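You operate a simulated robot arm through the tools that you are given. There is no shell and no other tool.

The job below is to be done with a simulated robot arm. You get a single attempt, and the scene is never put back.

JOB
Put the fallen jar in the yellow crate, reset, and run the other two onto the big table.
Fine: table on before the belt starts; leave both running.

Only the result counts: the job must be done as asked and must still hold three seconds after the hand-in. Knocking over, shifting, dropping, spilling or breaking anything else fails it.

ROBOT AND FRAMES
A 7-joint arm with a fingered hand, fixed in place. Base frame: the origin is at the foot of the arm, x ahead of it, y to its left, z up. Units: mm, degrees, N and s.
With the tool pointing down near the work surface it reaches from about 360 to 840 mm from the base axis. Its first joint turns from -115.0 to 115.0 degrees. Payload 5 kg.
The TCP is the grasp point between the finger pads, 32 mm short of the fingertips. In the tool frame z runs along the fingers and y along their closing line. The gripper opens to 160 mm. The gripper's body begins 89 mm behind the TCP. The gripper is a hand of 4 fingers: y runs from the thumb to the fingers, the wrist lies at [0, 0, -267] in the tool frame, and closing takes about 1.5 s.
Orientation is that of the tool frame in the base frame, as [roll, pitch, yaw] about the fixed x, y, z axes, in that order (R = Rz(yaw) Ry(pitch) Rx(roll)). With the fingers straight down and closing along the base's y, the tool's x points along the base's -x, its y along +y and its z along -z.

CONTROLS
- The arm moves only by the tool servo_tool. Its argument "moves" is a list of rows, each a list of 3 entries, a list of its own where there are three numbers: the turn, a rotation vector about the base's x, y, z in degrees, then the shift along the base's x, y, z in mm, then the finger opening in mm, from 0 to 160. In form: [[[rx, ry, rz], [x, y, z], hand], ...]. A call has 1 to 20 rows; each row shifts and turns the commanded pose from where the row before left it. Each row takes 0.2 s and may step no farther than 50 mm and 8.6 degrees from the row before; otherwise, or with a gripper value out of range, the whole call is refused. Where a pose cannot be reached the arm comes as near as it can. A force on the tool above 40 N (or 10 N above the force at the start of the call, whichever is more), or a blocked arm, ends the call early, and 0.2 s more pass. Each finger travels about 108 mm/s and halts on what it meets, pressing with about 22 N; the grip force reading is that of the motor and also rises with nothing between the fingers. The clock runs only during rows and for 0.2 s after the last one: add rows that do not move to give the fingers time. It gives the time, the measured TCP pose, the force on the tool (base axes), the opening and the grip force at its end, in the units of the frame above (readings bear some noise), with the torque about the TCP (base axes, N m) and any sound that the robot's microphone picked up, and new pictures: "pictures" is both (left out), scene, wrist or none.
- Cameras (640 x 400 px; columns grow to the right, rows downward): "scene" is fixed at [49.3, 499.1, 1514.9]; the picture's right is [-0.50, -0.86, 0.00], its down [-0.50, 0.29, -0.82] and it looks along [0.71, -0.41, -0.57] (base axes); focal length 320 px, centre (320, 200). "wrist" rides on the gripper at [80, -4, -114] in the tool frame; the picture's right is [0.05, 1.00, 0.00], its down [-0.82, 0.04, -0.58] and it looks along [-0.58, 0.03, 0.82] (tool axes); focal length 265 px, centre (320, 200). There is no depth. A picture from a camera that has moved, and an enlarged one, comes with that camera's place and axes in the base frame and with its lens.
- lift_body(by): slides the trunk up (or, below 0, down) by that many mm; the arm rides with it, the base frame stays. It gives what a move gives, with no picture.
- set_grasp(shape): the hand has 4 fingers and takes this shape, open, in about a second: jaw (thumb against the fingers, like two jaws); tri (thumb and two fingers); tip (a fingertip pinch); poke (one finger out to press); point (the index stretched); flat (the hand flat); cup (the hand cupped); fist (a fist). The gripper value then closes the fingers along that shape, each until it touches; the sizes above hold for jaw. It gives what a move gives, with no picture.
- inspect(camera, box): a new picture of the part [left, top, right, bottom] of that camera's present view, enlarged. The clock stands still meanwhile.
- close_job(): hands the job in; it is judged then, once.

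Places have to be worked out from the pictures, the camera data and where the tool is seen. Open the gripper and draw the arm clear of the work before you hand the job in, unless the task says otherwise.

The tools are called as a command line: name --argument value ..., lists and objects as JSON in quotes. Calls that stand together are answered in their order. servo_tool: Moves the arm, as the interface text tells. Its arguments: {"type":"object","properties":{"moves":{"type":"array","items":{"type":"array"}},"pictures":{"type":"string","enum":["both","scene","wrist","none"]}},"required":["moves"]} The other tools are called the same way: lift_body (by) slides the trunk up or down; set_grasp (shape) gives the hand a shape; inspect (camera, box) takes an enlarged picture of a part of a camera's view; close_job () hands the job in.

At the start:

```text
t: 0.0
tcp_pos: [457.1, -296.1, 1166.3]
orientation: [-180.0, 0.0, -179.9]
contact_force: [-0.2, -0.4, -0.3]
ft_torque: [0.0, 0.0, -0.02]
width: 159.7
grip_force: 0.1
shape: jaw
trunk travel left (down, up): [-850.0, 140.0]
```

scene: 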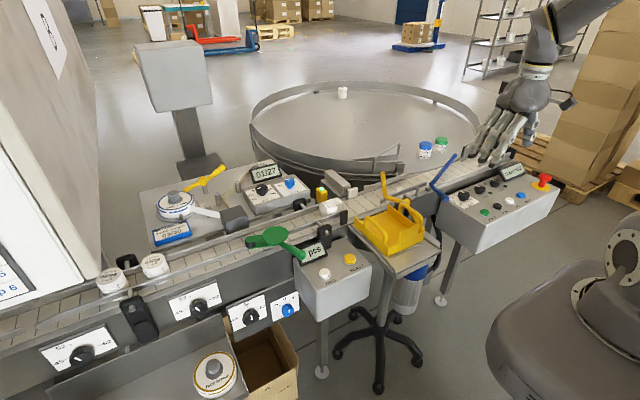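
wrist: 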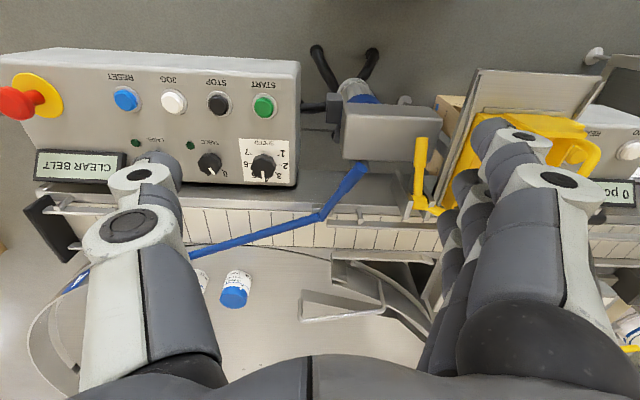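

I'll start by looking closely at the scene: the belt, the jars, the control panels and the crate.

inspect --camera "scene" --box '[420, 140, 580, 240]'

inspect --camera "scene" --box '[220, 160, 460, 310]'

inspect --camera "scene" --box '[0, 220, 320, 400]'

inspect --camera "wrist" --box '[0, 40, 320, 240]'

inspect --camera "wrist" --box '[320, 40, 640, 240]'

```text
4.00 times, centred on (500, 190) of scene
camera zoom: at [49.3, 499.1, 1514.9], right [-0.5, -0.86, 0.0], down [-0.5, 0.29, -0.82], along [0.71, -0.41, -0.57], focal length 1278 px, centre (-400, 240)
```

zoom: 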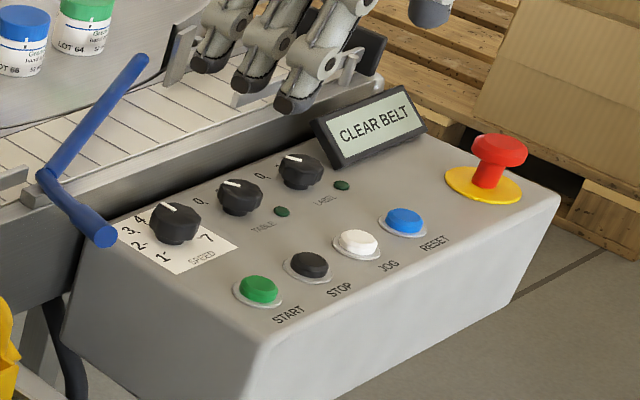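

```text
2.67 times, centred on (340, 235) of scene
camera zoom: at [49.3, 499.1, 1514.9], right [-0.5, -0.86, 0.0], down [-0.5, 0.29, -0.82], along [0.71, -0.41, -0.57], focal length 852 px, centre (267, 107)
```

zoom: 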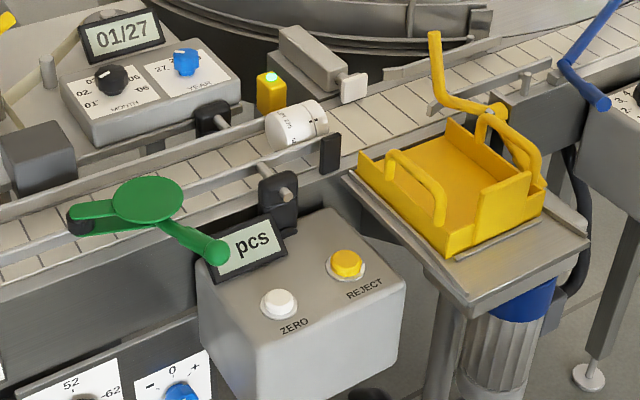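

```text
2.00 times, centred on (160, 310) of scene
camera zoom: at [49.3, 499.1, 1514.9], right [-0.5, -0.86, 0.0], down [-0.5, 0.29, -0.82], along [0.71, -0.41, -0.57], focal length 639 px, centre (640, -20)
```

zoom: 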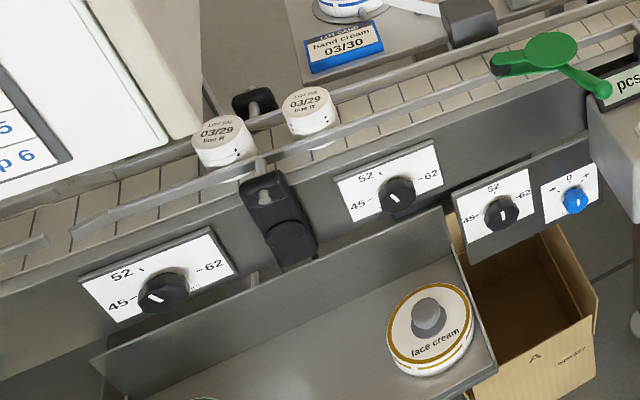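

```text
2.00 times, centred on (160, 140) of wrist
camera zoom: at [375.1, -299.9, 1279.9], right [-0.05, 1.0, 0.0], down [0.82, 0.04, 0.58], along [0.58, 0.03, -0.82], focal length 531 px, centre (640, 320)
```

zoom: 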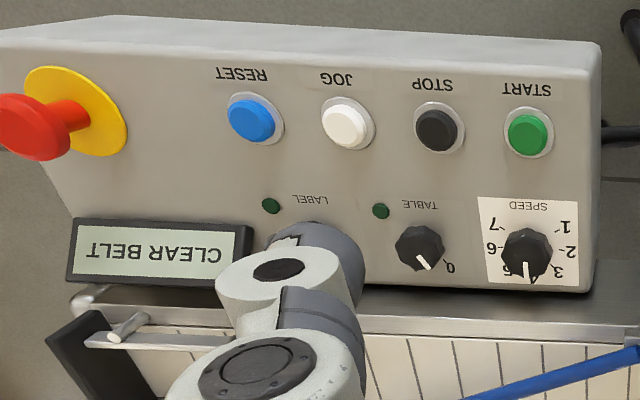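

```text
2.00 times, centred on (480, 140) of wrist
camera zoom: at [375.1, -299.9, 1279.9], right [-0.05, 1.0, 0.0], down [0.82, 0.04, 0.58], along [0.58, 0.03, -0.82], focal length 531 px, centre (0, 320)
```

zoom: 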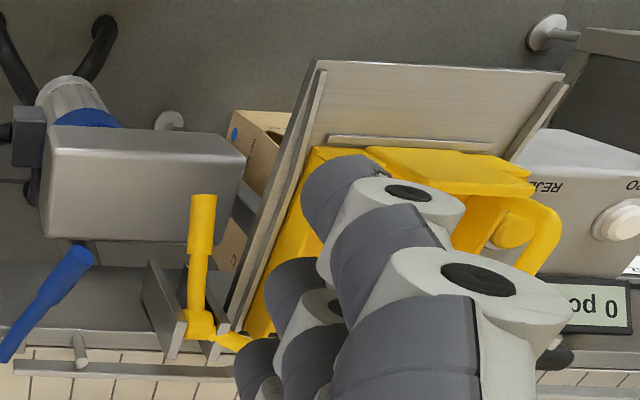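

The panel shows CLEAR BELT. The buttons START, STOP, JOG and RESET sit near x≈493, y≈-375 to -573, z≈886, and the TABLE knob is near (585,-467,898). The fallen jar appears to be near (760,55). I'll move the hand high over that area for a closer look.

servo_tool --moves '[[[0, 0, 0], [14, 44, 0], 160], [[0, 0, 0], [14, 44, 0], 160], [[0, 0, 0], [14, 44, 0], 160], [[0, 0, 0], [14, 44, 0], 160], [[0, 0, 0], [14, 44, 0], 160], [[0, 0, 0], [14, 44, 0], 160], [[0, 0, 0], [14, 44, 0], 160], [[0, 0, 0], [14, 44, 0], 160], [[0, 0, 0], [0, 0, 0], 160]]' --pictures "both"

```text
t: 2.0
tcp_pos: [570.1, 55.2, 1167.2]
orientation: [180.0, 0.1, 179.9]
contact_force: [-0.1, 0.4, -0.1]
ft_torque: [0.0, -0.04, 0.0]
width: 160.0
grip_force: 0.1
shape: jaw
trunk travel left (down, up): [-850.0, 140.0]
camera wrist: at [488.1, 51.8, 1280.2], right [-0.05, 1.0, 0.0], down [0.82, 0.04, 0.58], along [0.58, 0.03, -0.82], focal length 265 px, centre (320, 200)
```

scene: 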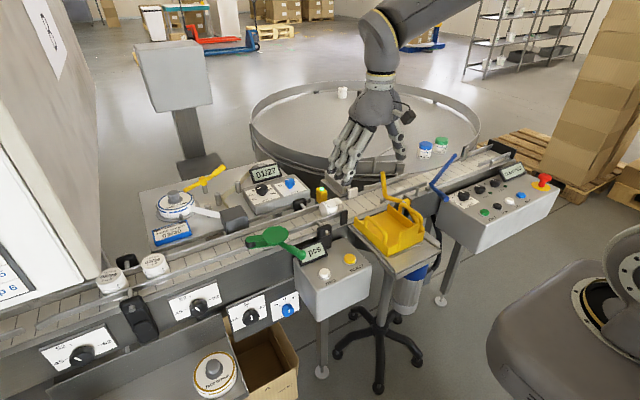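
wrist: 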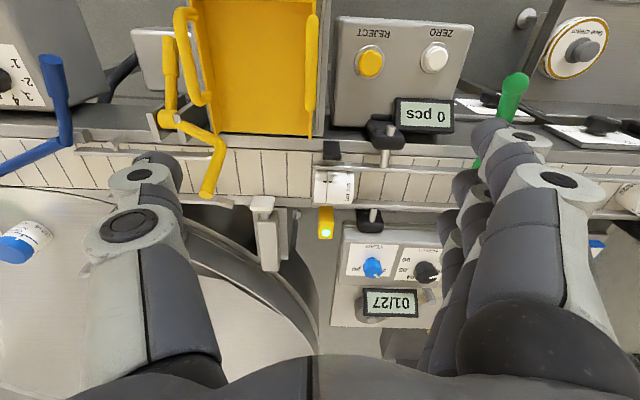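

inspect --camera "wrist" --box '[130, 60, 450, 260]'

inspect --camera "wrist" --box '[280, 130, 400, 205]'

inspect --camera "wrist" --box '[430, 40, 640, 240]'

inspect --camera "wrist" --box '[0, 40, 240, 260]'

```text
2.00 times, centred on (290, 160) of wrist
camera zoom: at [488.1, 51.8, 1280.2], right [-0.05, 1.0, 0.0], down [0.82, 0.04, 0.58], along [0.58, 0.03, -0.82], focal length 531 px, centre (380, 280)
```

zoom: 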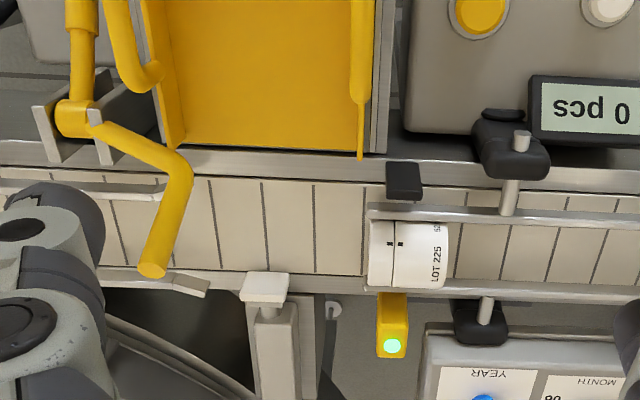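

```text
5.33 times, centred on (340, 168) of wrist
camera zoom: at [488.1, 51.8, 1280.2], right [-0.05, 1.0, 0.0], down [0.82, 0.04, 0.58], along [0.58, 0.03, -0.82], focal length 1416 px, centre (213, 373)
```

zoom: 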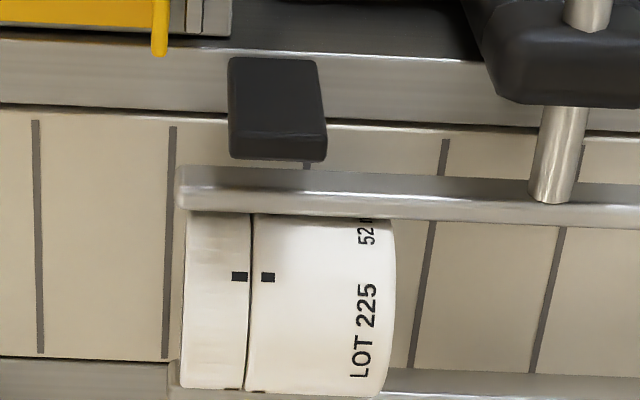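

```text
2.00 times, centred on (535, 140) of wrist
camera zoom: at [488.1, 51.8, 1280.2], right [-0.05, 1.0, 0.0], down [0.82, 0.04, 0.58], along [0.58, 0.03, -0.82], focal length 531 px, centre (-110, 320)
```

zoom: 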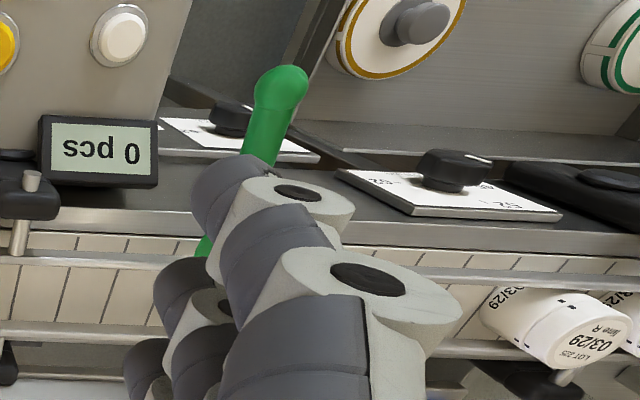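

```text
1.82 times, centred on (120, 150) of wrist
camera zoom: at [488.1, 51.8, 1280.2], right [-0.05, 1.0, 0.0], down [0.82, 0.04, 0.58], along [0.58, 0.03, -0.82], focal length 483 px, centre (684, 291)
```

zoom: 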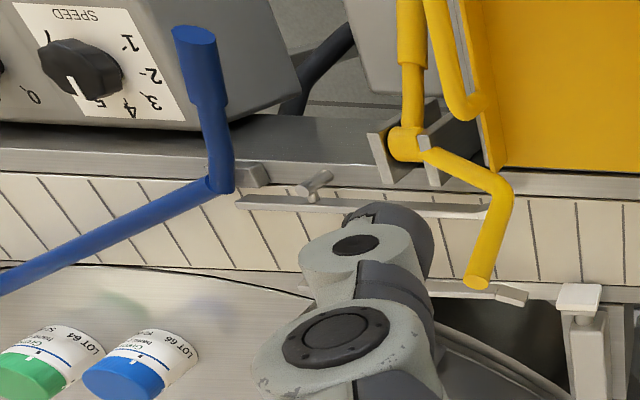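

inspect --camera "scene" --box '[360, 160, 460, 222]'

inspect --camera "scene" --box '[300, 170, 400, 232]'

inspect --camera "scene" --box '[230, 205, 330, 267]'

inspect --camera "scene" --box '[420, 135, 520, 197]'

inspect --camera "wrist" --box '[130, 40, 290, 140]'

```text
6.40 times, centred on (410, 191) of scene
camera zoom: at [49.3, 499.1, 1514.9], right [-0.5, -0.86, 0.0], down [-0.5, 0.29, -0.82], along [0.71, -0.41, -0.57], focal length 2045 px, centre (-256, 258)
```

zoom: 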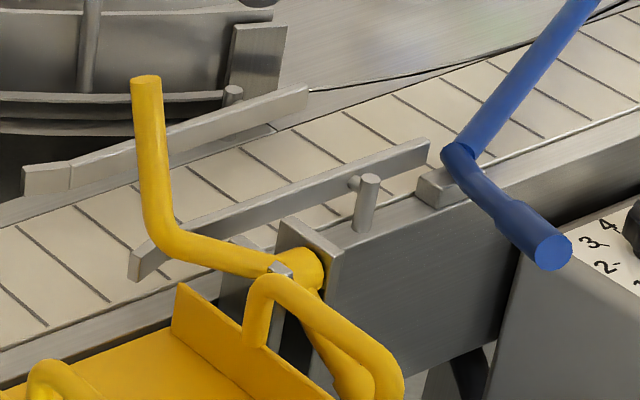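

```text
6.40 times, centred on (350, 201) of scene
camera zoom: at [49.3, 499.1, 1514.9], right [-0.5, -0.86, 0.0], down [-0.5, 0.29, -0.82], along [0.71, -0.41, -0.57], focal length 2045 px, centre (128, 194)
```

zoom: 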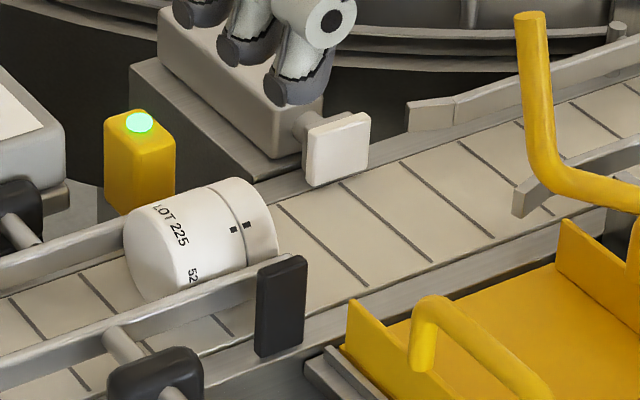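

```text
6.40 times, centred on (280, 236) of scene
camera zoom: at [49.3, 499.1, 1514.9], right [-0.5, -0.86, 0.0], down [-0.5, 0.29, -0.82], along [0.71, -0.41, -0.57], focal length 2045 px, centre (576, -30)
```

zoom: 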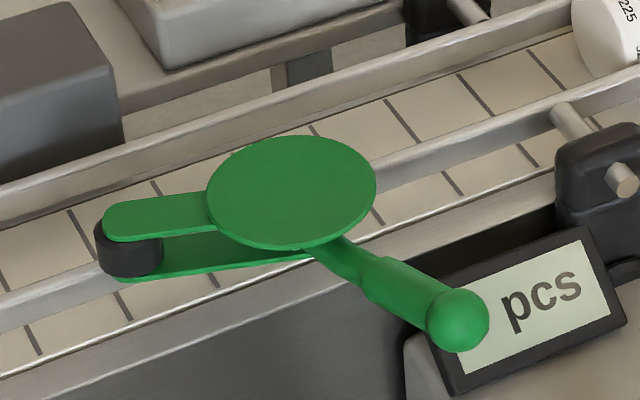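

```text
6.40 times, centred on (470, 166) of scene
camera zoom: at [49.3, 499.1, 1514.9], right [-0.5, -0.86, 0.0], down [-0.5, 0.29, -0.82], along [0.71, -0.41, -0.57], focal length 2045 px, centre (-640, 418)
```

zoom: 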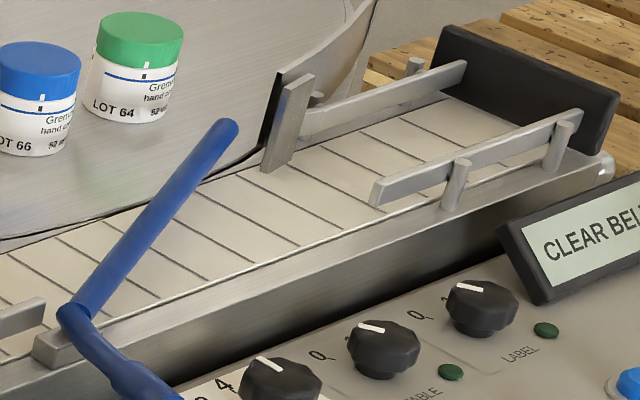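

```text
4.00 times, centred on (210, 90) of wrist
camera zoom: at [488.1, 51.8, 1280.2], right [-0.05, 1.0, 0.0], down [0.82, 0.04, 0.58], along [0.58, 0.03, -0.82], focal length 1062 px, centre (760, 640)
```

zoom: 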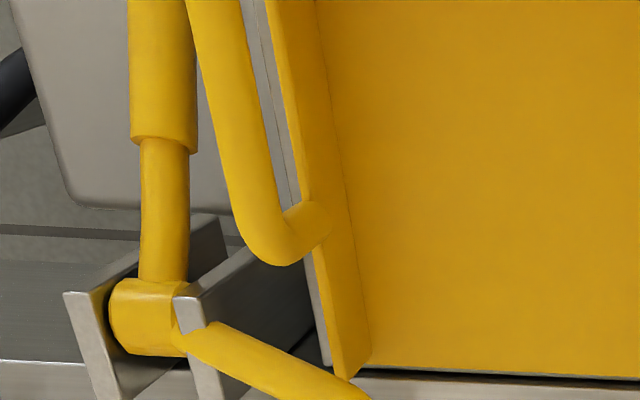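

The yellow lever stands upright and looks clear of the belt, and the blue arm lies diagonally towards the table. The fallen jar lies with its axis along y, centred near (710,80,937). Next I'll move the camera above the green arm to see whether it blocks the lane for the two standing jars.

servo_tool --moves '[[[0, 0, 0], [-4, 44, 0], 160], [[0, 0, 0], [-4, 44, 0], 160], [[0, 0, 0], [-4, 44, 0], 160], [[0, 0, 0], [-4, 44, 0], 160], [[0, 0, 0], [-4, 44, 0], 160], [[0, 0, 0], [-4, 44, 0], 160], [[0, 0, 0], [0, 0, 0], 160]]' --pictures "both"

```text
t: 3.6
tcp_pos: [545.8, 318.7, 1167.2]
orientation: [180.0, 0.0, 179.9]
contact_force: [0.7, 0.7, -0.2]
ft_torque: [-0.02, 0.0, 0.0]
width: 159.8
grip_force: 0.1
shape: jaw
trunk travel left (down, up): [-850.0, 140.0]
camera wrist: at [463.4, 314.4, 1282.2], right [-0.05, 1.0, 0.0], down [0.82, 0.04, 0.58], along [0.58, 0.03, -0.82], focal length 265 px, centre (320, 200)
```

scene: 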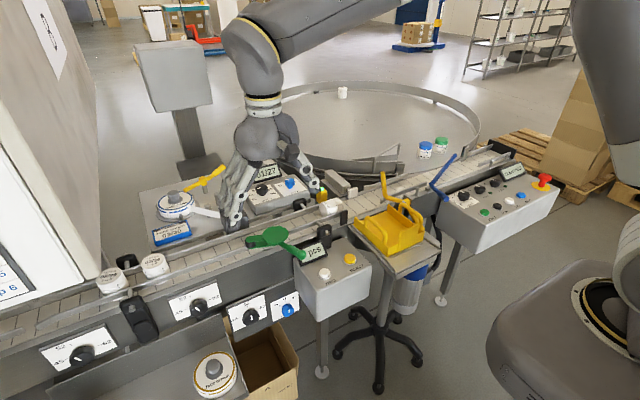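
wrist: 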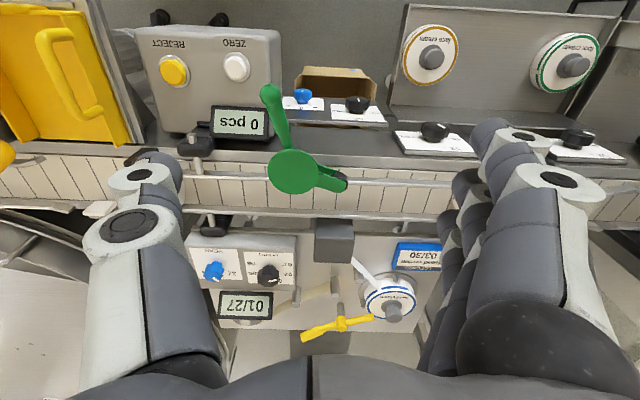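

inspect --camera "wrist" --box '[220, 70, 420, 270]'

inspect --camera "wrist" --box '[180, 220, 440, 350]'

inspect --camera "wrist" --box '[250, 130, 370, 220]'

```text
2.00 times, centred on (320, 170) of wrist
camera zoom: at [463.4, 314.4, 1282.2], right [-0.05, 1.0, 0.0], down [0.82, 0.04, 0.58], along [0.58, 0.03, -0.82], focal length 531 px, centre (320, 260)
```

zoom: 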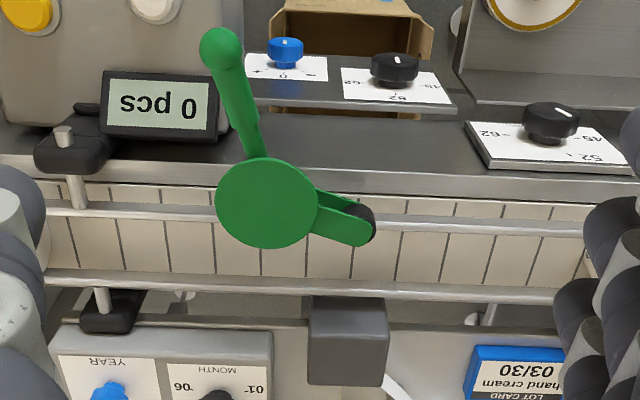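

```text
2.46 times, centred on (310, 285) of wrist
camera zoom: at [463.4, 314.4, 1282.2], right [-0.05, 1.0, 0.0], down [0.82, 0.04, 0.58], along [0.58, 0.03, -0.82], focal length 653 px, centre (345, -9)
```

zoom: 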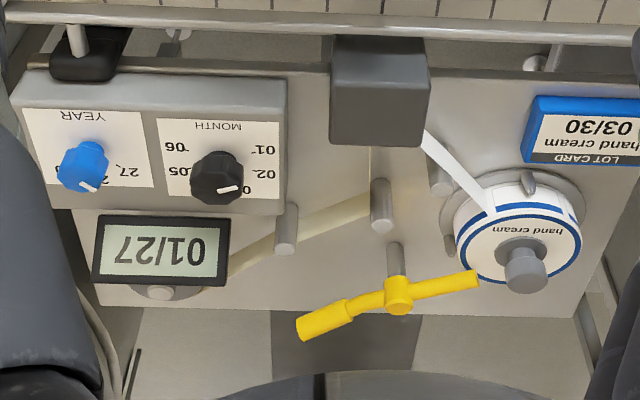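

```text
4.44 times, centred on (310, 175) of wrist
camera zoom: at [463.4, 314.4, 1282.2], right [-0.05, 1.0, 0.0], down [0.82, 0.04, 0.58], along [0.58, 0.03, -0.82], focal length 1180 px, centre (364, 311)
```

zoom: 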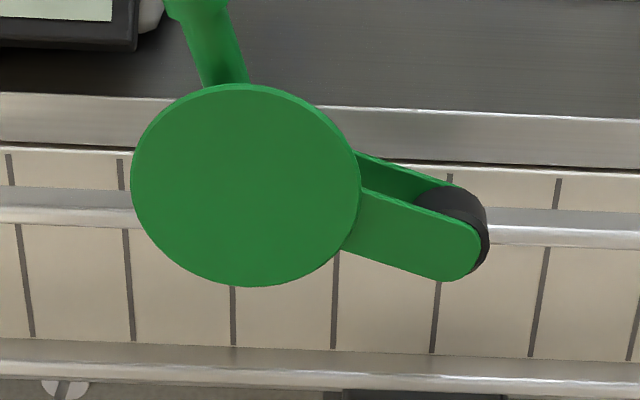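

inspect --camera "scene" --box '[60, 235, 200, 325]'

inspect --camera "scene" --box '[160, 270, 310, 340]'

inspect --camera "scene" --box '[20, 310, 160, 400]'

inspect --camera "scene" --box '[0, 180, 140, 310]'

inspect --camera "wrist" --box '[380, 110, 640, 240]'

```text
4.44 times, centred on (130, 280) of scene
camera zoom: at [49.3, 499.1, 1514.9], right [-0.5, -0.86, 0.0], down [-0.5, 0.29, -0.82], along [0.71, -0.41, -0.57], focal length 1420 px, centre (1164, -156)
```

zoom: 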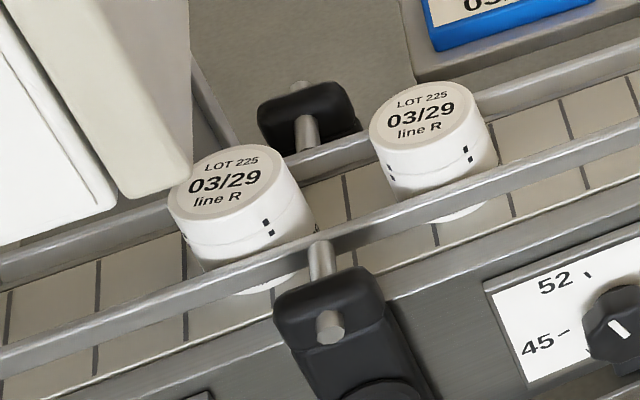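

```text
4.27 times, centred on (235, 305) of scene
camera zoom: at [49.3, 499.1, 1514.9], right [-0.5, -0.86, 0.0], down [-0.5, 0.29, -0.82], along [0.71, -0.41, -0.57], focal length 1363 px, centre (683, -248)
```

zoom: 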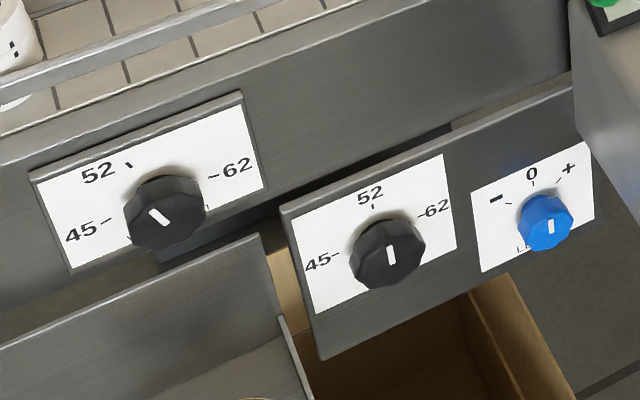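

```text
4.44 times, centred on (90, 355) of scene
camera zoom: at [49.3, 499.1, 1514.9], right [-0.5, -0.86, 0.0], down [-0.5, 0.29, -0.82], along [0.71, -0.41, -0.57], focal length 1420 px, centre (1342, -489)
```

zoom: 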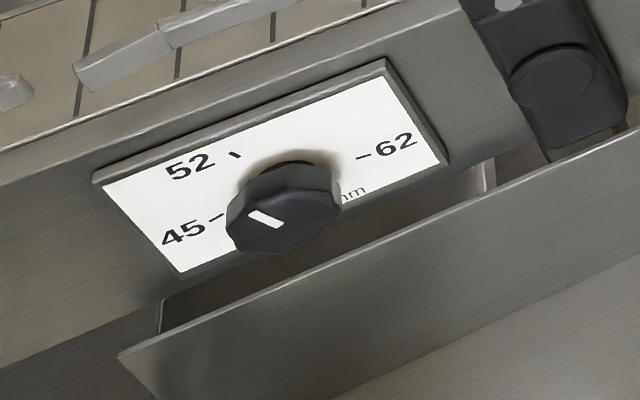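

```text
3.08 times, centred on (70, 245) of scene
camera zoom: at [49.3, 499.1, 1514.9], right [-0.5, -0.86, 0.0], down [-0.5, 0.29, -0.82], along [0.71, -0.41, -0.57], focal length 983 px, centre (1089, 62)
```

zoom: 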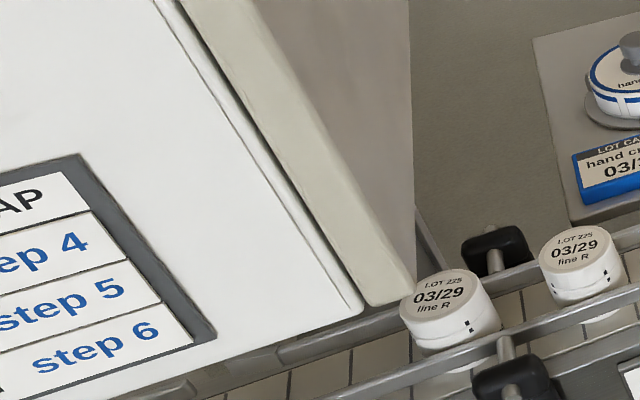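

```text
2.46 times, centred on (510, 175) of wrist
camera zoom: at [463.4, 314.4, 1282.2], right [-0.05, 1.0, 0.0], down [0.82, 0.04, 0.58], along [0.58, 0.03, -0.82], focal length 653 px, centre (-148, 262)
```

zoom: 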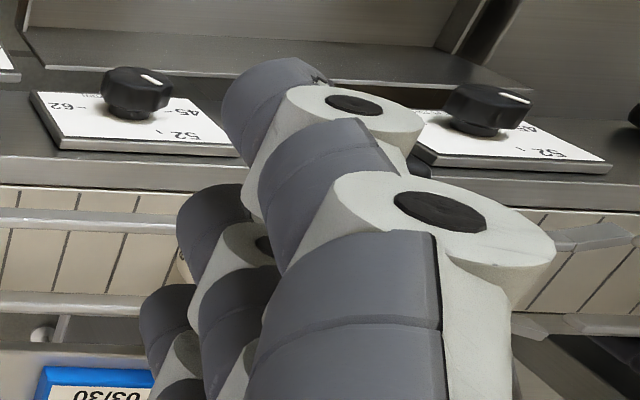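

The green pad arm is swung out of the lane (around x≈639), and the rail knobs are all set to 52, which matches the jars. Now I'll try the fingertip pinch shape to see whether it is narrow enough to fit between the rails, which are roughly 52 mm apart.

set_grasp --shape "tip"

inspect --camera "wrist" --box '[0, 0, 640, 400]'

```text
t: 4.5
tcp_pos: [545.7, 318.4, 1167.9]
orientation: [-180.0, 0.0, -179.9]
contact_force: [0.4, 0.1, -1.2]
ft_torque: [0.04, 0.01, 0.0]
width: 159.8
grip_force: 0.1
shape: tip
trunk travel left (down, up): [-850.0, 140.0]
```

```text
1.00 times, centred on (320, 200) of wrist (not enlarged: the box is as wide or as high as the picture)
camera zoom: at [463.4, 315.0, 1281.8], right [-0.05, 1.0, 0.0], down [0.82, 0.04, 0.58], along [0.58, 0.03, -0.82], focal length 265 px, centre (320, 200)
```

zoom: 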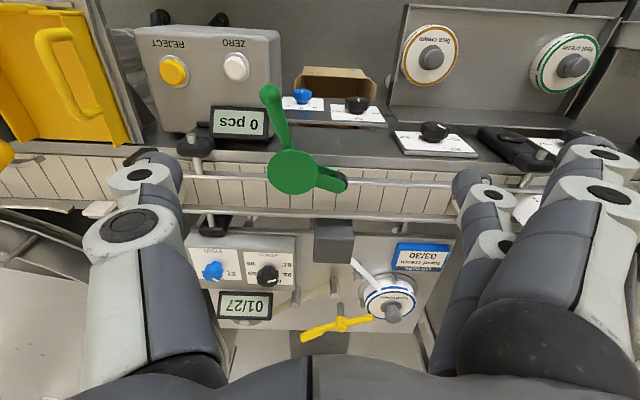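

servo_tool --moves '[[[0, 0, 0], [0, 0, 0], 55], [[0, 0, 0], [0, 0, 0], 55], [[0, 0, 0], [0, 0, 0], 55], [[0, 0, 0], [0, 0, 0], 55], [[0, 0, 0], [0, 0, 0], 55], [[0, 0, 0], [0, 0, 0], 55], [[0, 0, 0], [0, 0, 0], 55], [[0, 0, 0], [0, 0, 0], 55]]' --pictures "both"

inspect --camera "scene" --box '[200, 100, 360, 240]'

```text
t: 6.3
tcp_pos: [545.0, 319.6, 1167.2]
orientation: [-180.0, 0.0, 180.0]
contact_force: [0.1, -0.3, 1.2]
ft_torque: [-0.03, -0.01, 0.04]
width: 55.8
grip_force: 0.1
shape: tip
trunk travel left (down, up): [-850.0, 140.0]
camera wrist: at [463.4, 314.9, 1281.8], right [-0.05, 1.0, 0.0], down [0.82, 0.04, 0.58], along [0.58, 0.03, -0.82], focal length 265 px, centre (320, 200)
```

scene: 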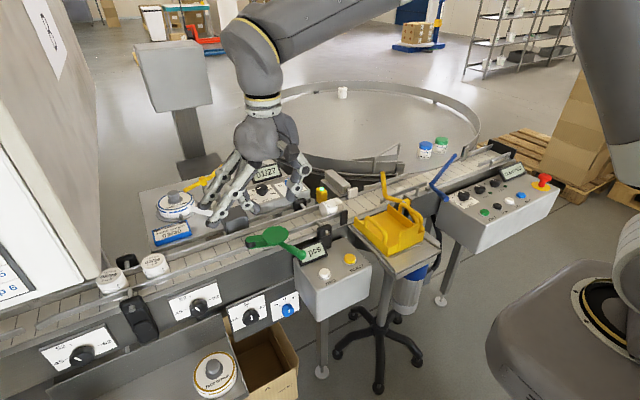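
wrist: 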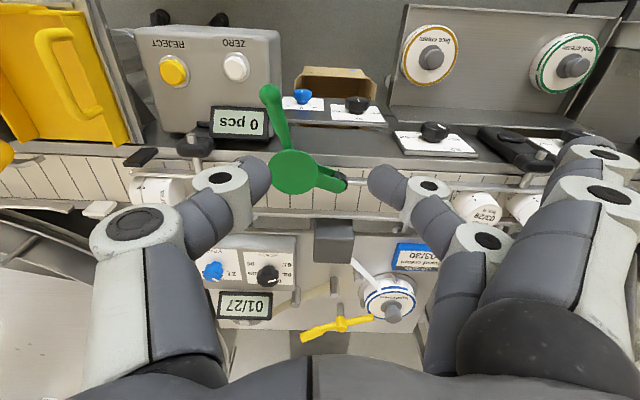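

```text
2.86 times, centred on (280, 170) of scene
camera zoom: at [49.3, 499.1, 1514.9], right [-0.5, -0.86, 0.0], down [-0.5, 0.29, -0.82], along [0.71, -0.41, -0.57], focal length 913 px, centre (434, 286)
```

zoom: 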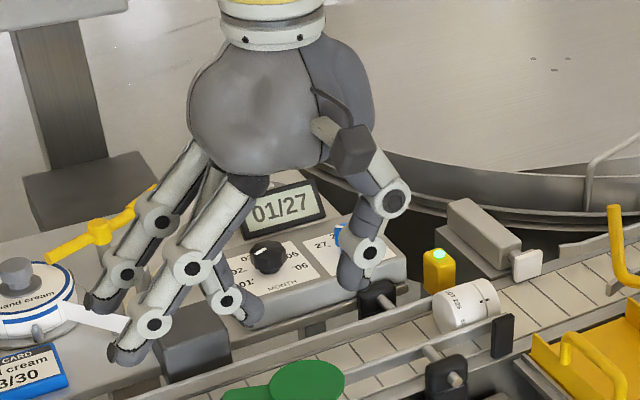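

In the tip shape the thumb and index meet at the TCP, and the two other fingers stay back at about +130 mm in y and ±34 mm in x. I'll move above the fallen jar, staying high, with a 100 mm opening to check the alignment.

servo_tool --moves '[[[0, 0, 0], [22, -40, 0], 100], [[0, 0, 0], [22, -40, 0], 100], [[0, 0, 0], [22, -40, 0], 100], [[0, 0, 0], [22, -40, 0], 100], [[0, 0, 0], [22, -40, 0], 100], [[0, 0, 0], [22, -37, 0], 100], [[0, 0, 0], [10, 0, -30], 100], [[0, 0, 0], [0, 0, -37], 100], [[0, 0, 0], [0, 0, 0], 100]]' --pictures "both"

inspect --camera "wrist" --box '[220, 80, 420, 205]'

inspect --camera "scene" --box '[250, 110, 410, 240]'

```text
t: 8.3
tcp_pos: [687.1, 81.5, 1097.2]
orientation: [-180.0, 0.1, 180.0]
contact_force: [0.2, 0.0, -0.1]
ft_torque: [-0.01, -0.02, -0.03]
width: 99.8
grip_force: 0.0
shape: tip
trunk travel left (down, up): [-850.0, 140.0]
camera wrist: at [604.8, 78.1, 1211.5], right [-0.05, 1.0, 0.0], down [0.81, 0.04, 0.58], along [0.58, 0.03, -0.82], focal length 265 px, centre (320, 200)
```

scene: 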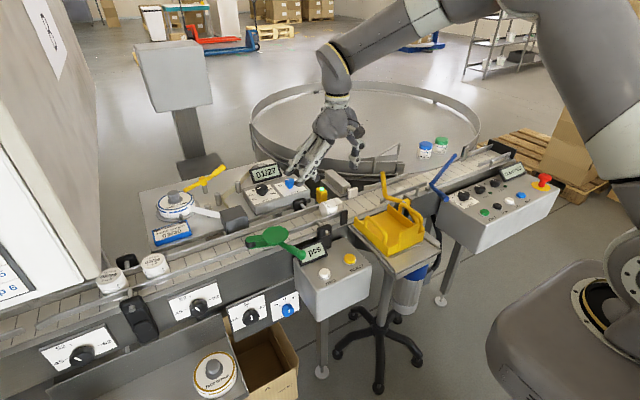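
wrist: 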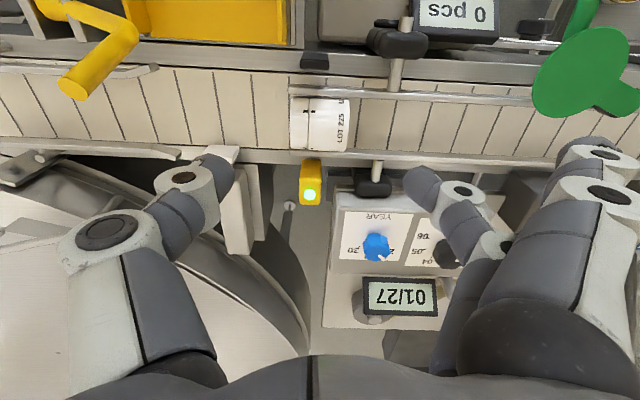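

```text
3.20 times, centred on (320, 142) of wrist
camera zoom: at [604.8, 78.1, 1211.5], right [-0.05, 1.0, 0.0], down [0.81, 0.04, 0.58], along [0.58, 0.03, -0.82], focal length 849 px, centre (320, 384)
```

zoom: 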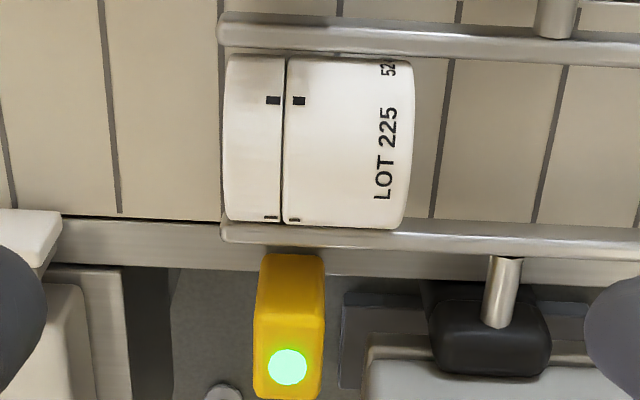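

```text
3.08 times, centred on (330, 175) of scene
camera zoom: at [49.3, 499.1, 1514.9], right [-0.5, -0.86, 0.0], down [-0.5, 0.29, -0.82], along [0.71, -0.41, -0.57], focal length 983 px, centre (289, 277)
```

zoom: 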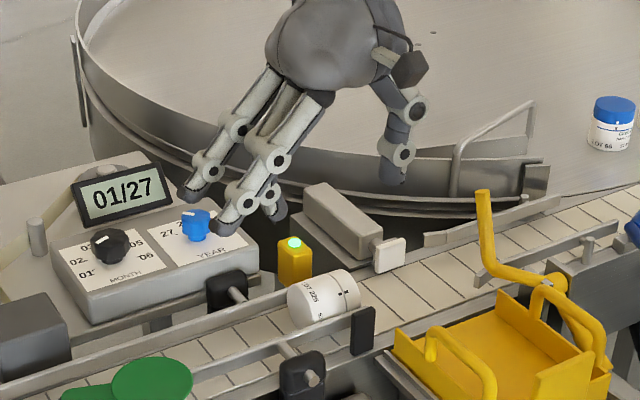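

Combining the views, the jar centre comes out at about (700,81), with its axis at z≈942 and its length spanning y≈54 to 108. I'll shift +13 mm in x and go down to just above the jar to check the alignment.

servo_tool --moves '[[[0, 0, 0], [13, 0, -20], 100], [[0, 0, 0], [0, 0, -30], 100], [[0, 0, 0], [0, 0, -25], 100], [[0, 0, 0], [0, 0, 0], 100]]' --pictures "both"

inspect --camera "wrist" --box '[180, 60, 460, 235]'

inspect --camera "scene" --box '[260, 130, 400, 217]'

```text
t: 9.3
tcp_pos: [698.9, 81.2, 1021.7]
orientation: [180.0, 0.0, -180.0]
contact_force: [0.7, -0.7, 0.0]
ft_torque: [-0.03, -0.03, -0.03]
width: 99.6
grip_force: 0.1
shape: tip
trunk travel left (down, up): [-850.0, 140.0]
camera wrist: at [617.4, 77.9, 1135.9], right [-0.05, 1.0, 0.0], down [0.81, 0.04, 0.58], along [0.58, 0.03, -0.82], focal length 265 px, centre (320, 200)
```

scene: 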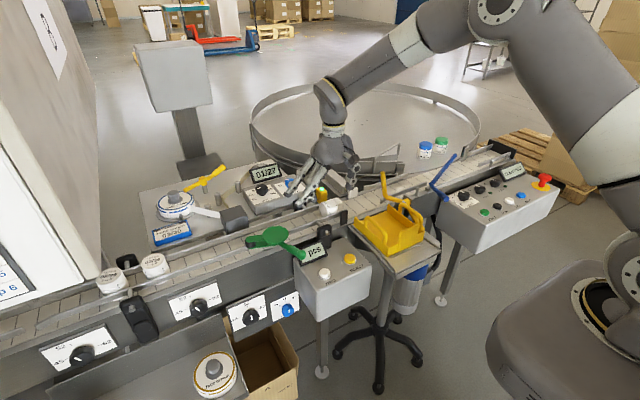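
wrist: 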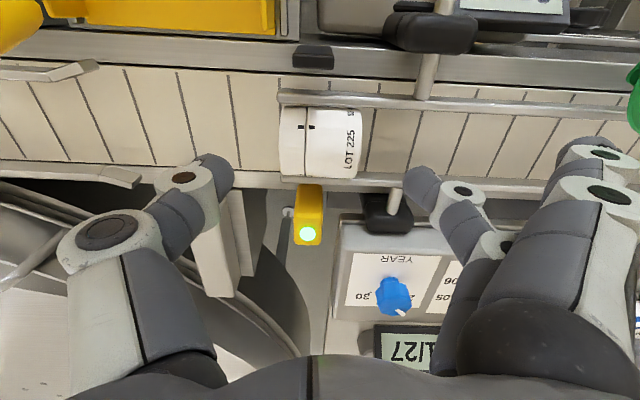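

```text
2.29 times, centred on (320, 148) of wrist
camera zoom: at [617.4, 77.9, 1135.9], right [-0.05, 1.0, 0.0], down [0.81, 0.04, 0.58], along [0.58, 0.03, -0.82], focal length 607 px, centre (320, 320)
```

zoom: 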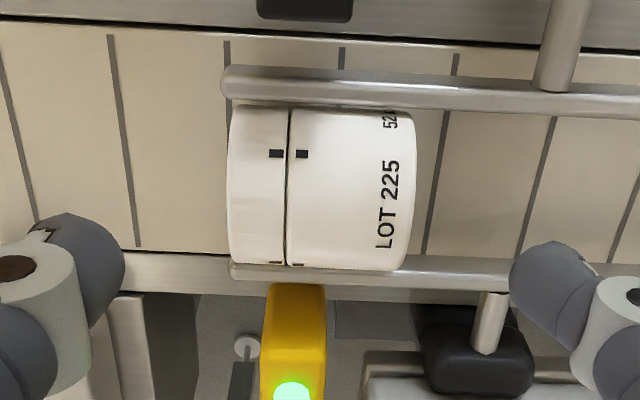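

```text
4.57 times, centred on (330, 174) of scene
camera zoom: at [49.3, 499.1, 1514.9], right [-0.5, -0.86, 0.0], down [-0.5, 0.29, -0.82], along [0.71, -0.41, -0.57], focal length 1461 px, centre (274, 321)
```

zoom: 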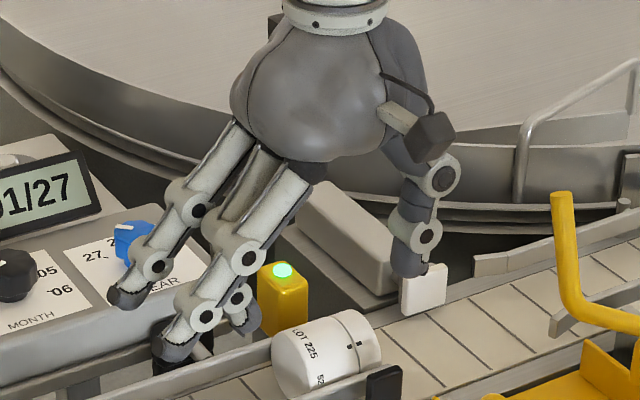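

The jar is centred between the fingers, but the thumb comes close to the white pusher pad near (712,10,978). I'll narrow the opening to 78 mm, shift +3 mm in y, and check again before going down.

servo_tool --moves '[[[0, 0, 0], [1, 2, 0], 78], [[0, 0, 0], [0, 0, 0], 78], [[0, 0, 0], [0, 0, -10], 78], [[0, 0, 0], [0, 0, 0], 78]]' --pictures "wrist"

inspect --camera "wrist" --box '[160, 60, 480, 260]'

inspect --camera "scene" --box '[290, 150, 370, 200]'

```text
t: 10.3
tcp_pos: [701.7, 84.3, 1012.1]
orientation: [180.0, 0.0, 179.9]
contact_force: [0.4, -1.3, -0.4]
ft_torque: [-0.01, 0.01, -0.01]
width: 78.8
grip_force: 0.1
shape: tip
trunk travel left (down, up): [-850.0, 140.0]
camera wrist: at [619.5, 80.2, 1126.2], right [-0.05, 1.0, 0.0], down [0.82, 0.04, 0.58], along [0.58, 0.03, -0.82], focal length 265 px, centre (320, 200)
```

wrist: 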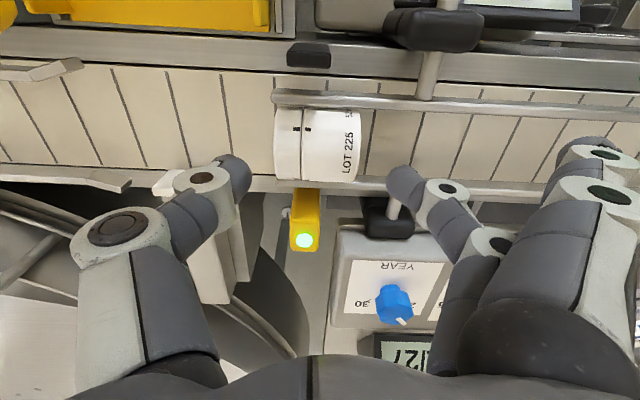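

```text
2.00 times, centred on (320, 160) of wrist
camera zoom: at [619.5, 80.2, 1126.2], right [-0.05, 1.0, 0.0], down [0.82, 0.04, 0.58], along [0.58, 0.03, -0.82], focal length 531 px, centre (320, 280)
```

zoom: 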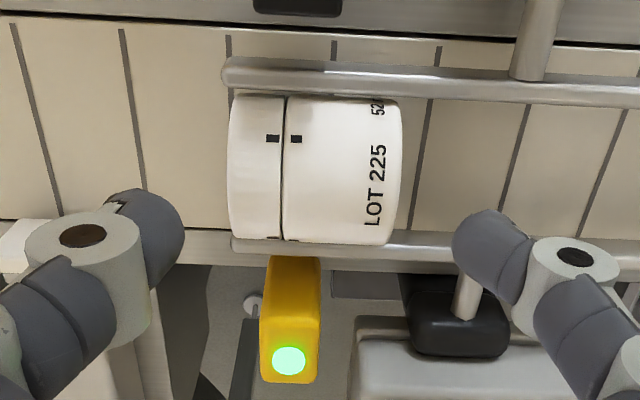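

```text
8.00 times, centred on (330, 175) of scene
camera zoom: at [49.3, 499.1, 1514.9], right [-0.5, -0.86, 0.0], down [-0.5, 0.29, -0.82], along [0.71, -0.41, -0.57], focal length 2556 px, centre (240, 400)
```

zoom: 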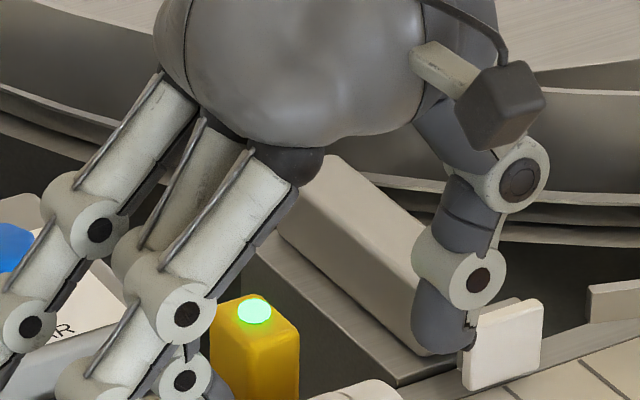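

The pads straddle the jar with about 9 mm to spare on each side, and the fingers sit inside the lane in x. I'll go down 40 mm, bringing the tips to z≈940.

servo_tool --moves '[[[0, 0, 0], [-1, 0, -15], 78], [[0, 0, 0], [0, 0, -15], 78], [[0, 0, 0], [0, 0, -8], 78], [[0, 0, 0], [0, 0, 0], 78]]' --pictures "both"

inspect --camera "wrist" --box '[160, 60, 480, 260]'

inspect --camera "scene" --box '[270, 160, 382, 230]'

```text
t: 11.3
tcp_pos: [702.2, 84.7, 976.2]
orientation: [180.0, 0.0, -179.9]
contact_force: [-1.0, 0.5, 0.0]
ft_torque: [-0.03, -0.03, -0.02]
width: 79.0
grip_force: 0.0
shape: tip
trunk travel left (down, up): [-850.0, 140.0]
camera wrist: at [619.1, 81.5, 1089.0], right [-0.05, 1.0, 0.0], down [0.82, 0.04, 0.58], along [0.58, 0.03, -0.82], focal length 265 px, centre (320, 200)
```

scene: 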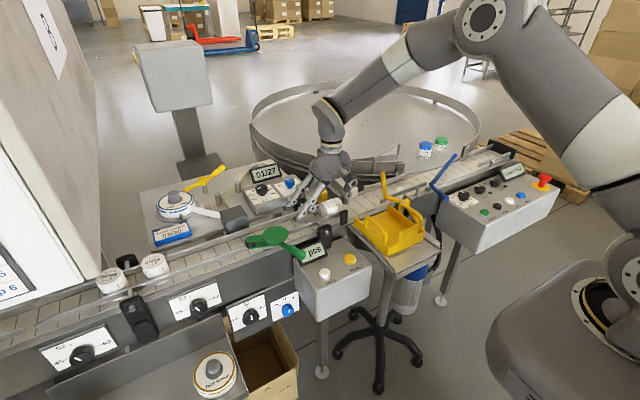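
wrist: 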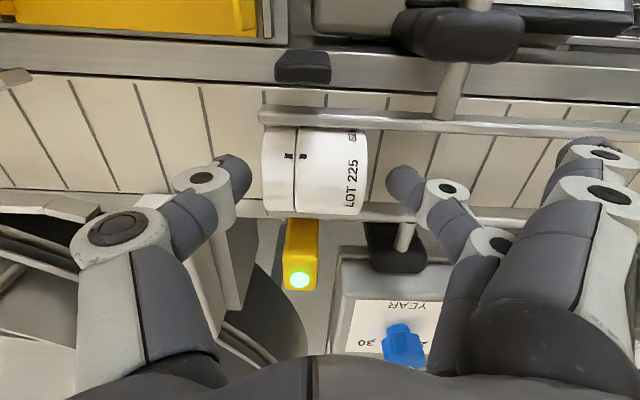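

```text
2.00 times, centred on (320, 160) of wrist
camera zoom: at [619.1, 81.5, 1089.0], right [-0.05, 1.0, 0.0], down [0.82, 0.04, 0.58], along [0.58, 0.03, -0.82], focal length 531 px, centre (320, 280)
```

zoom: 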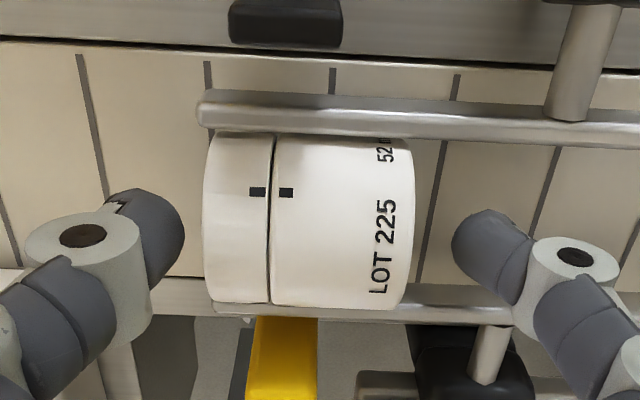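

```text
5.71 times, centred on (326, 195) of scene
camera zoom: at [49.3, 499.1, 1514.9], right [-0.5, -0.86, 0.0], down [-0.5, 0.29, -0.82], along [0.71, -0.41, -0.57], focal length 1826 px, centre (286, 229)
```

zoom: 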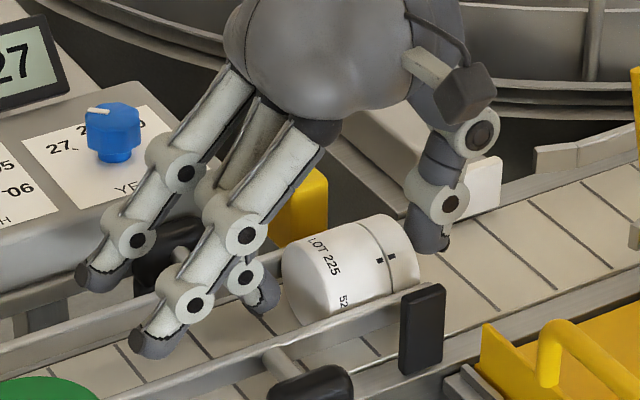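

The jar sits between thumb and index, slightly nearer the thumb. I'll shift -3 mm in y, go 5 mm lower, and close on it.

servo_tool --moves '[[[0, 0, 0], [-1, -3, -5], 78], [[0, 0, 0], [0, 0, 0], 66], [[0, 0, 0], [0, 0, 0], 56], [[0, 0, 0], [0, 0, 0], 44], [[0, 0, 0], [0, 0, 0], 36], [[0, 0, 0], [0, 0, 0], 36], [[0, 0, 0], [0, 0, 0], 36]]' --pictures "both"

inspect --camera "wrist" --box '[160, 60, 480, 260]'

inspect --camera "scene" --box '[270, 160, 382, 230]'

```text
t: 12.9
tcp_pos: [700.5, 82.1, 969.6]
orientation: [179.9, 0.0, -180.0]
contact_force: [-1.3, 1.7, -1.1]
ft_torque: [0.12, 0.01, 0.0]
width: 48.9
grip_force: 21.5
shape: tip
trunk travel left (down, up): [-850.0, 140.0]
camera wrist: at [617.8, 78.2, 1084.3], right [-0.05, 1.0, 0.0], down [0.82, 0.04, 0.58], along [0.58, 0.03, -0.82], focal length 265 px, centre (320, 200)
```

scene: 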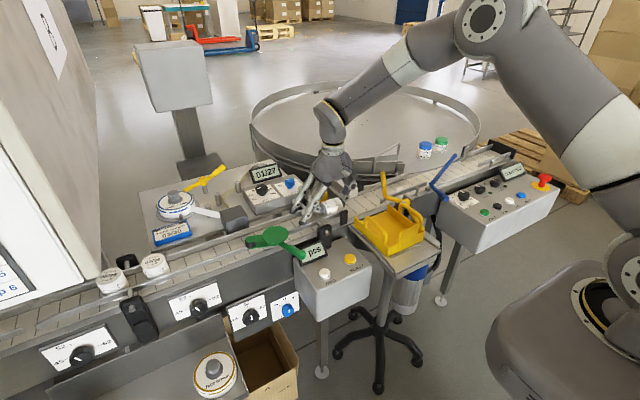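
wrist: 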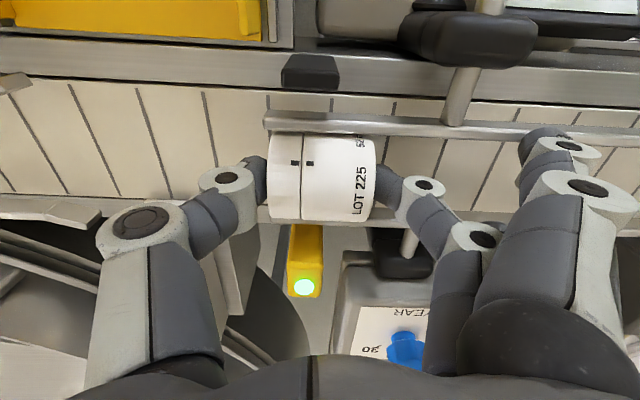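

```text
2.00 times, centred on (320, 160) of wrist
camera zoom: at [617.8, 78.2, 1084.3], right [-0.05, 1.0, 0.0], down [0.82, 0.04, 0.58], along [0.58, 0.03, -0.82], focal length 531 px, centre (320, 280)
```

zoom: 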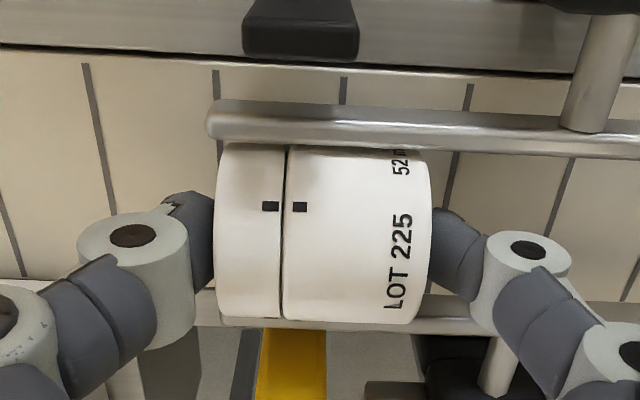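

```text
5.71 times, centred on (326, 195) of scene
camera zoom: at [49.3, 499.1, 1514.9], right [-0.5, -0.86, 0.0], down [-0.5, 0.29, -0.82], along [0.71, -0.41, -0.57], focal length 1826 px, centre (286, 229)
```

zoom: 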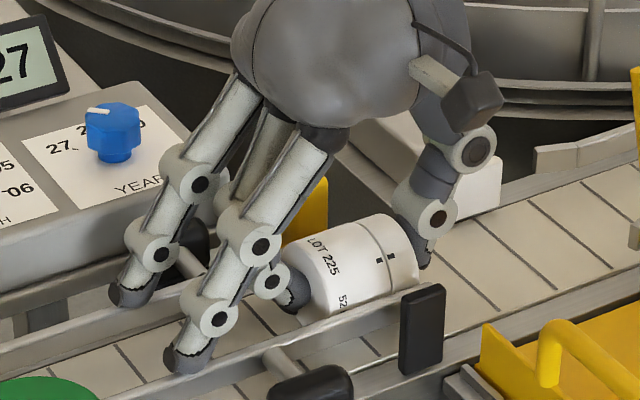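

The grip is firm, with width 48.9 mm and force 21.5 N. I'll lift gently, keeping the fingers closed, and check the jar comes up with them.

servo_tool --moves '[[[0, 0, 0], [0, 0, 6], 36], [[0, 0, 0], [0, 0, 10], 36], [[0, 0, 0], [0, 0, 14], 36], [[0, 0, 0], [0, 0, 0], 36]]' --pictures "both"

inspect --camera "scene" --box '[270, 160, 382, 230]'

```text
t: 13.9
tcp_pos: [699.9, 82.3, 1001.2]
orientation: [180.0, 0.0, -180.0]
contact_force: [0.8, -0.9, 0.2]
ft_torque: [-0.04, -0.02, 0.01]
width: 49.0
grip_force: 21.7
shape: tip
trunk travel left (down, up): [-850.0, 140.0]
camera wrist: at [617.2, 78.4, 1115.5], right [-0.05, 1.0, 0.0], down [0.82, 0.04, 0.58], along [0.58, 0.03, -0.82], focal length 265 px, centre (320, 200)
```

scene: 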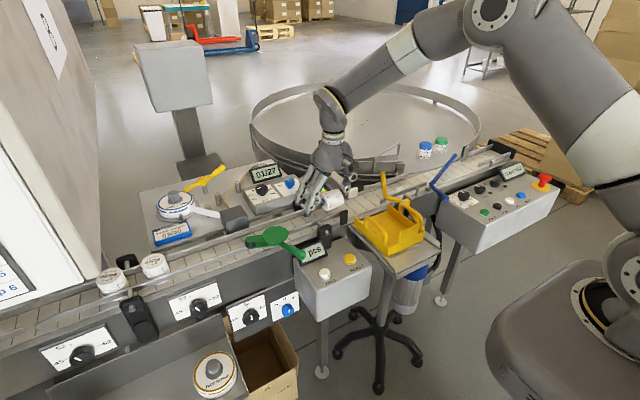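
wrist: 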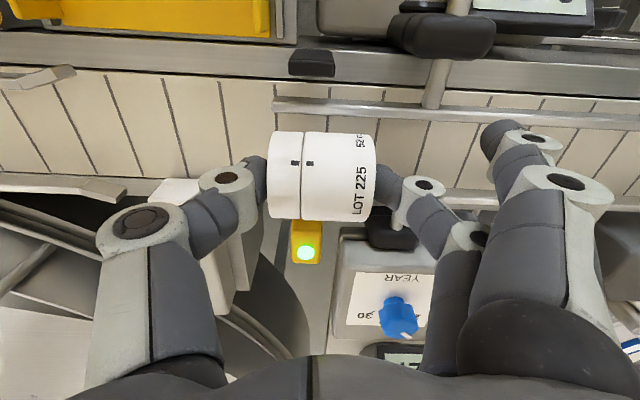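

```text
5.71 times, centred on (326, 195) of scene
camera zoom: at [49.3, 499.1, 1514.9], right [-0.5, -0.86, 0.0], down [-0.5, 0.29, -0.82], along [0.71, -0.41, -0.57], focal length 1826 px, centre (286, 229)
```

zoom: 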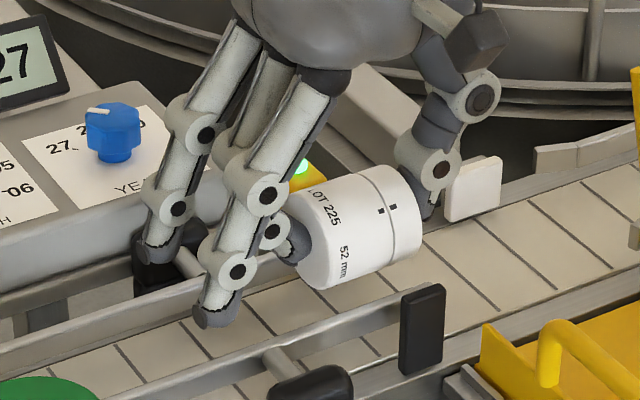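

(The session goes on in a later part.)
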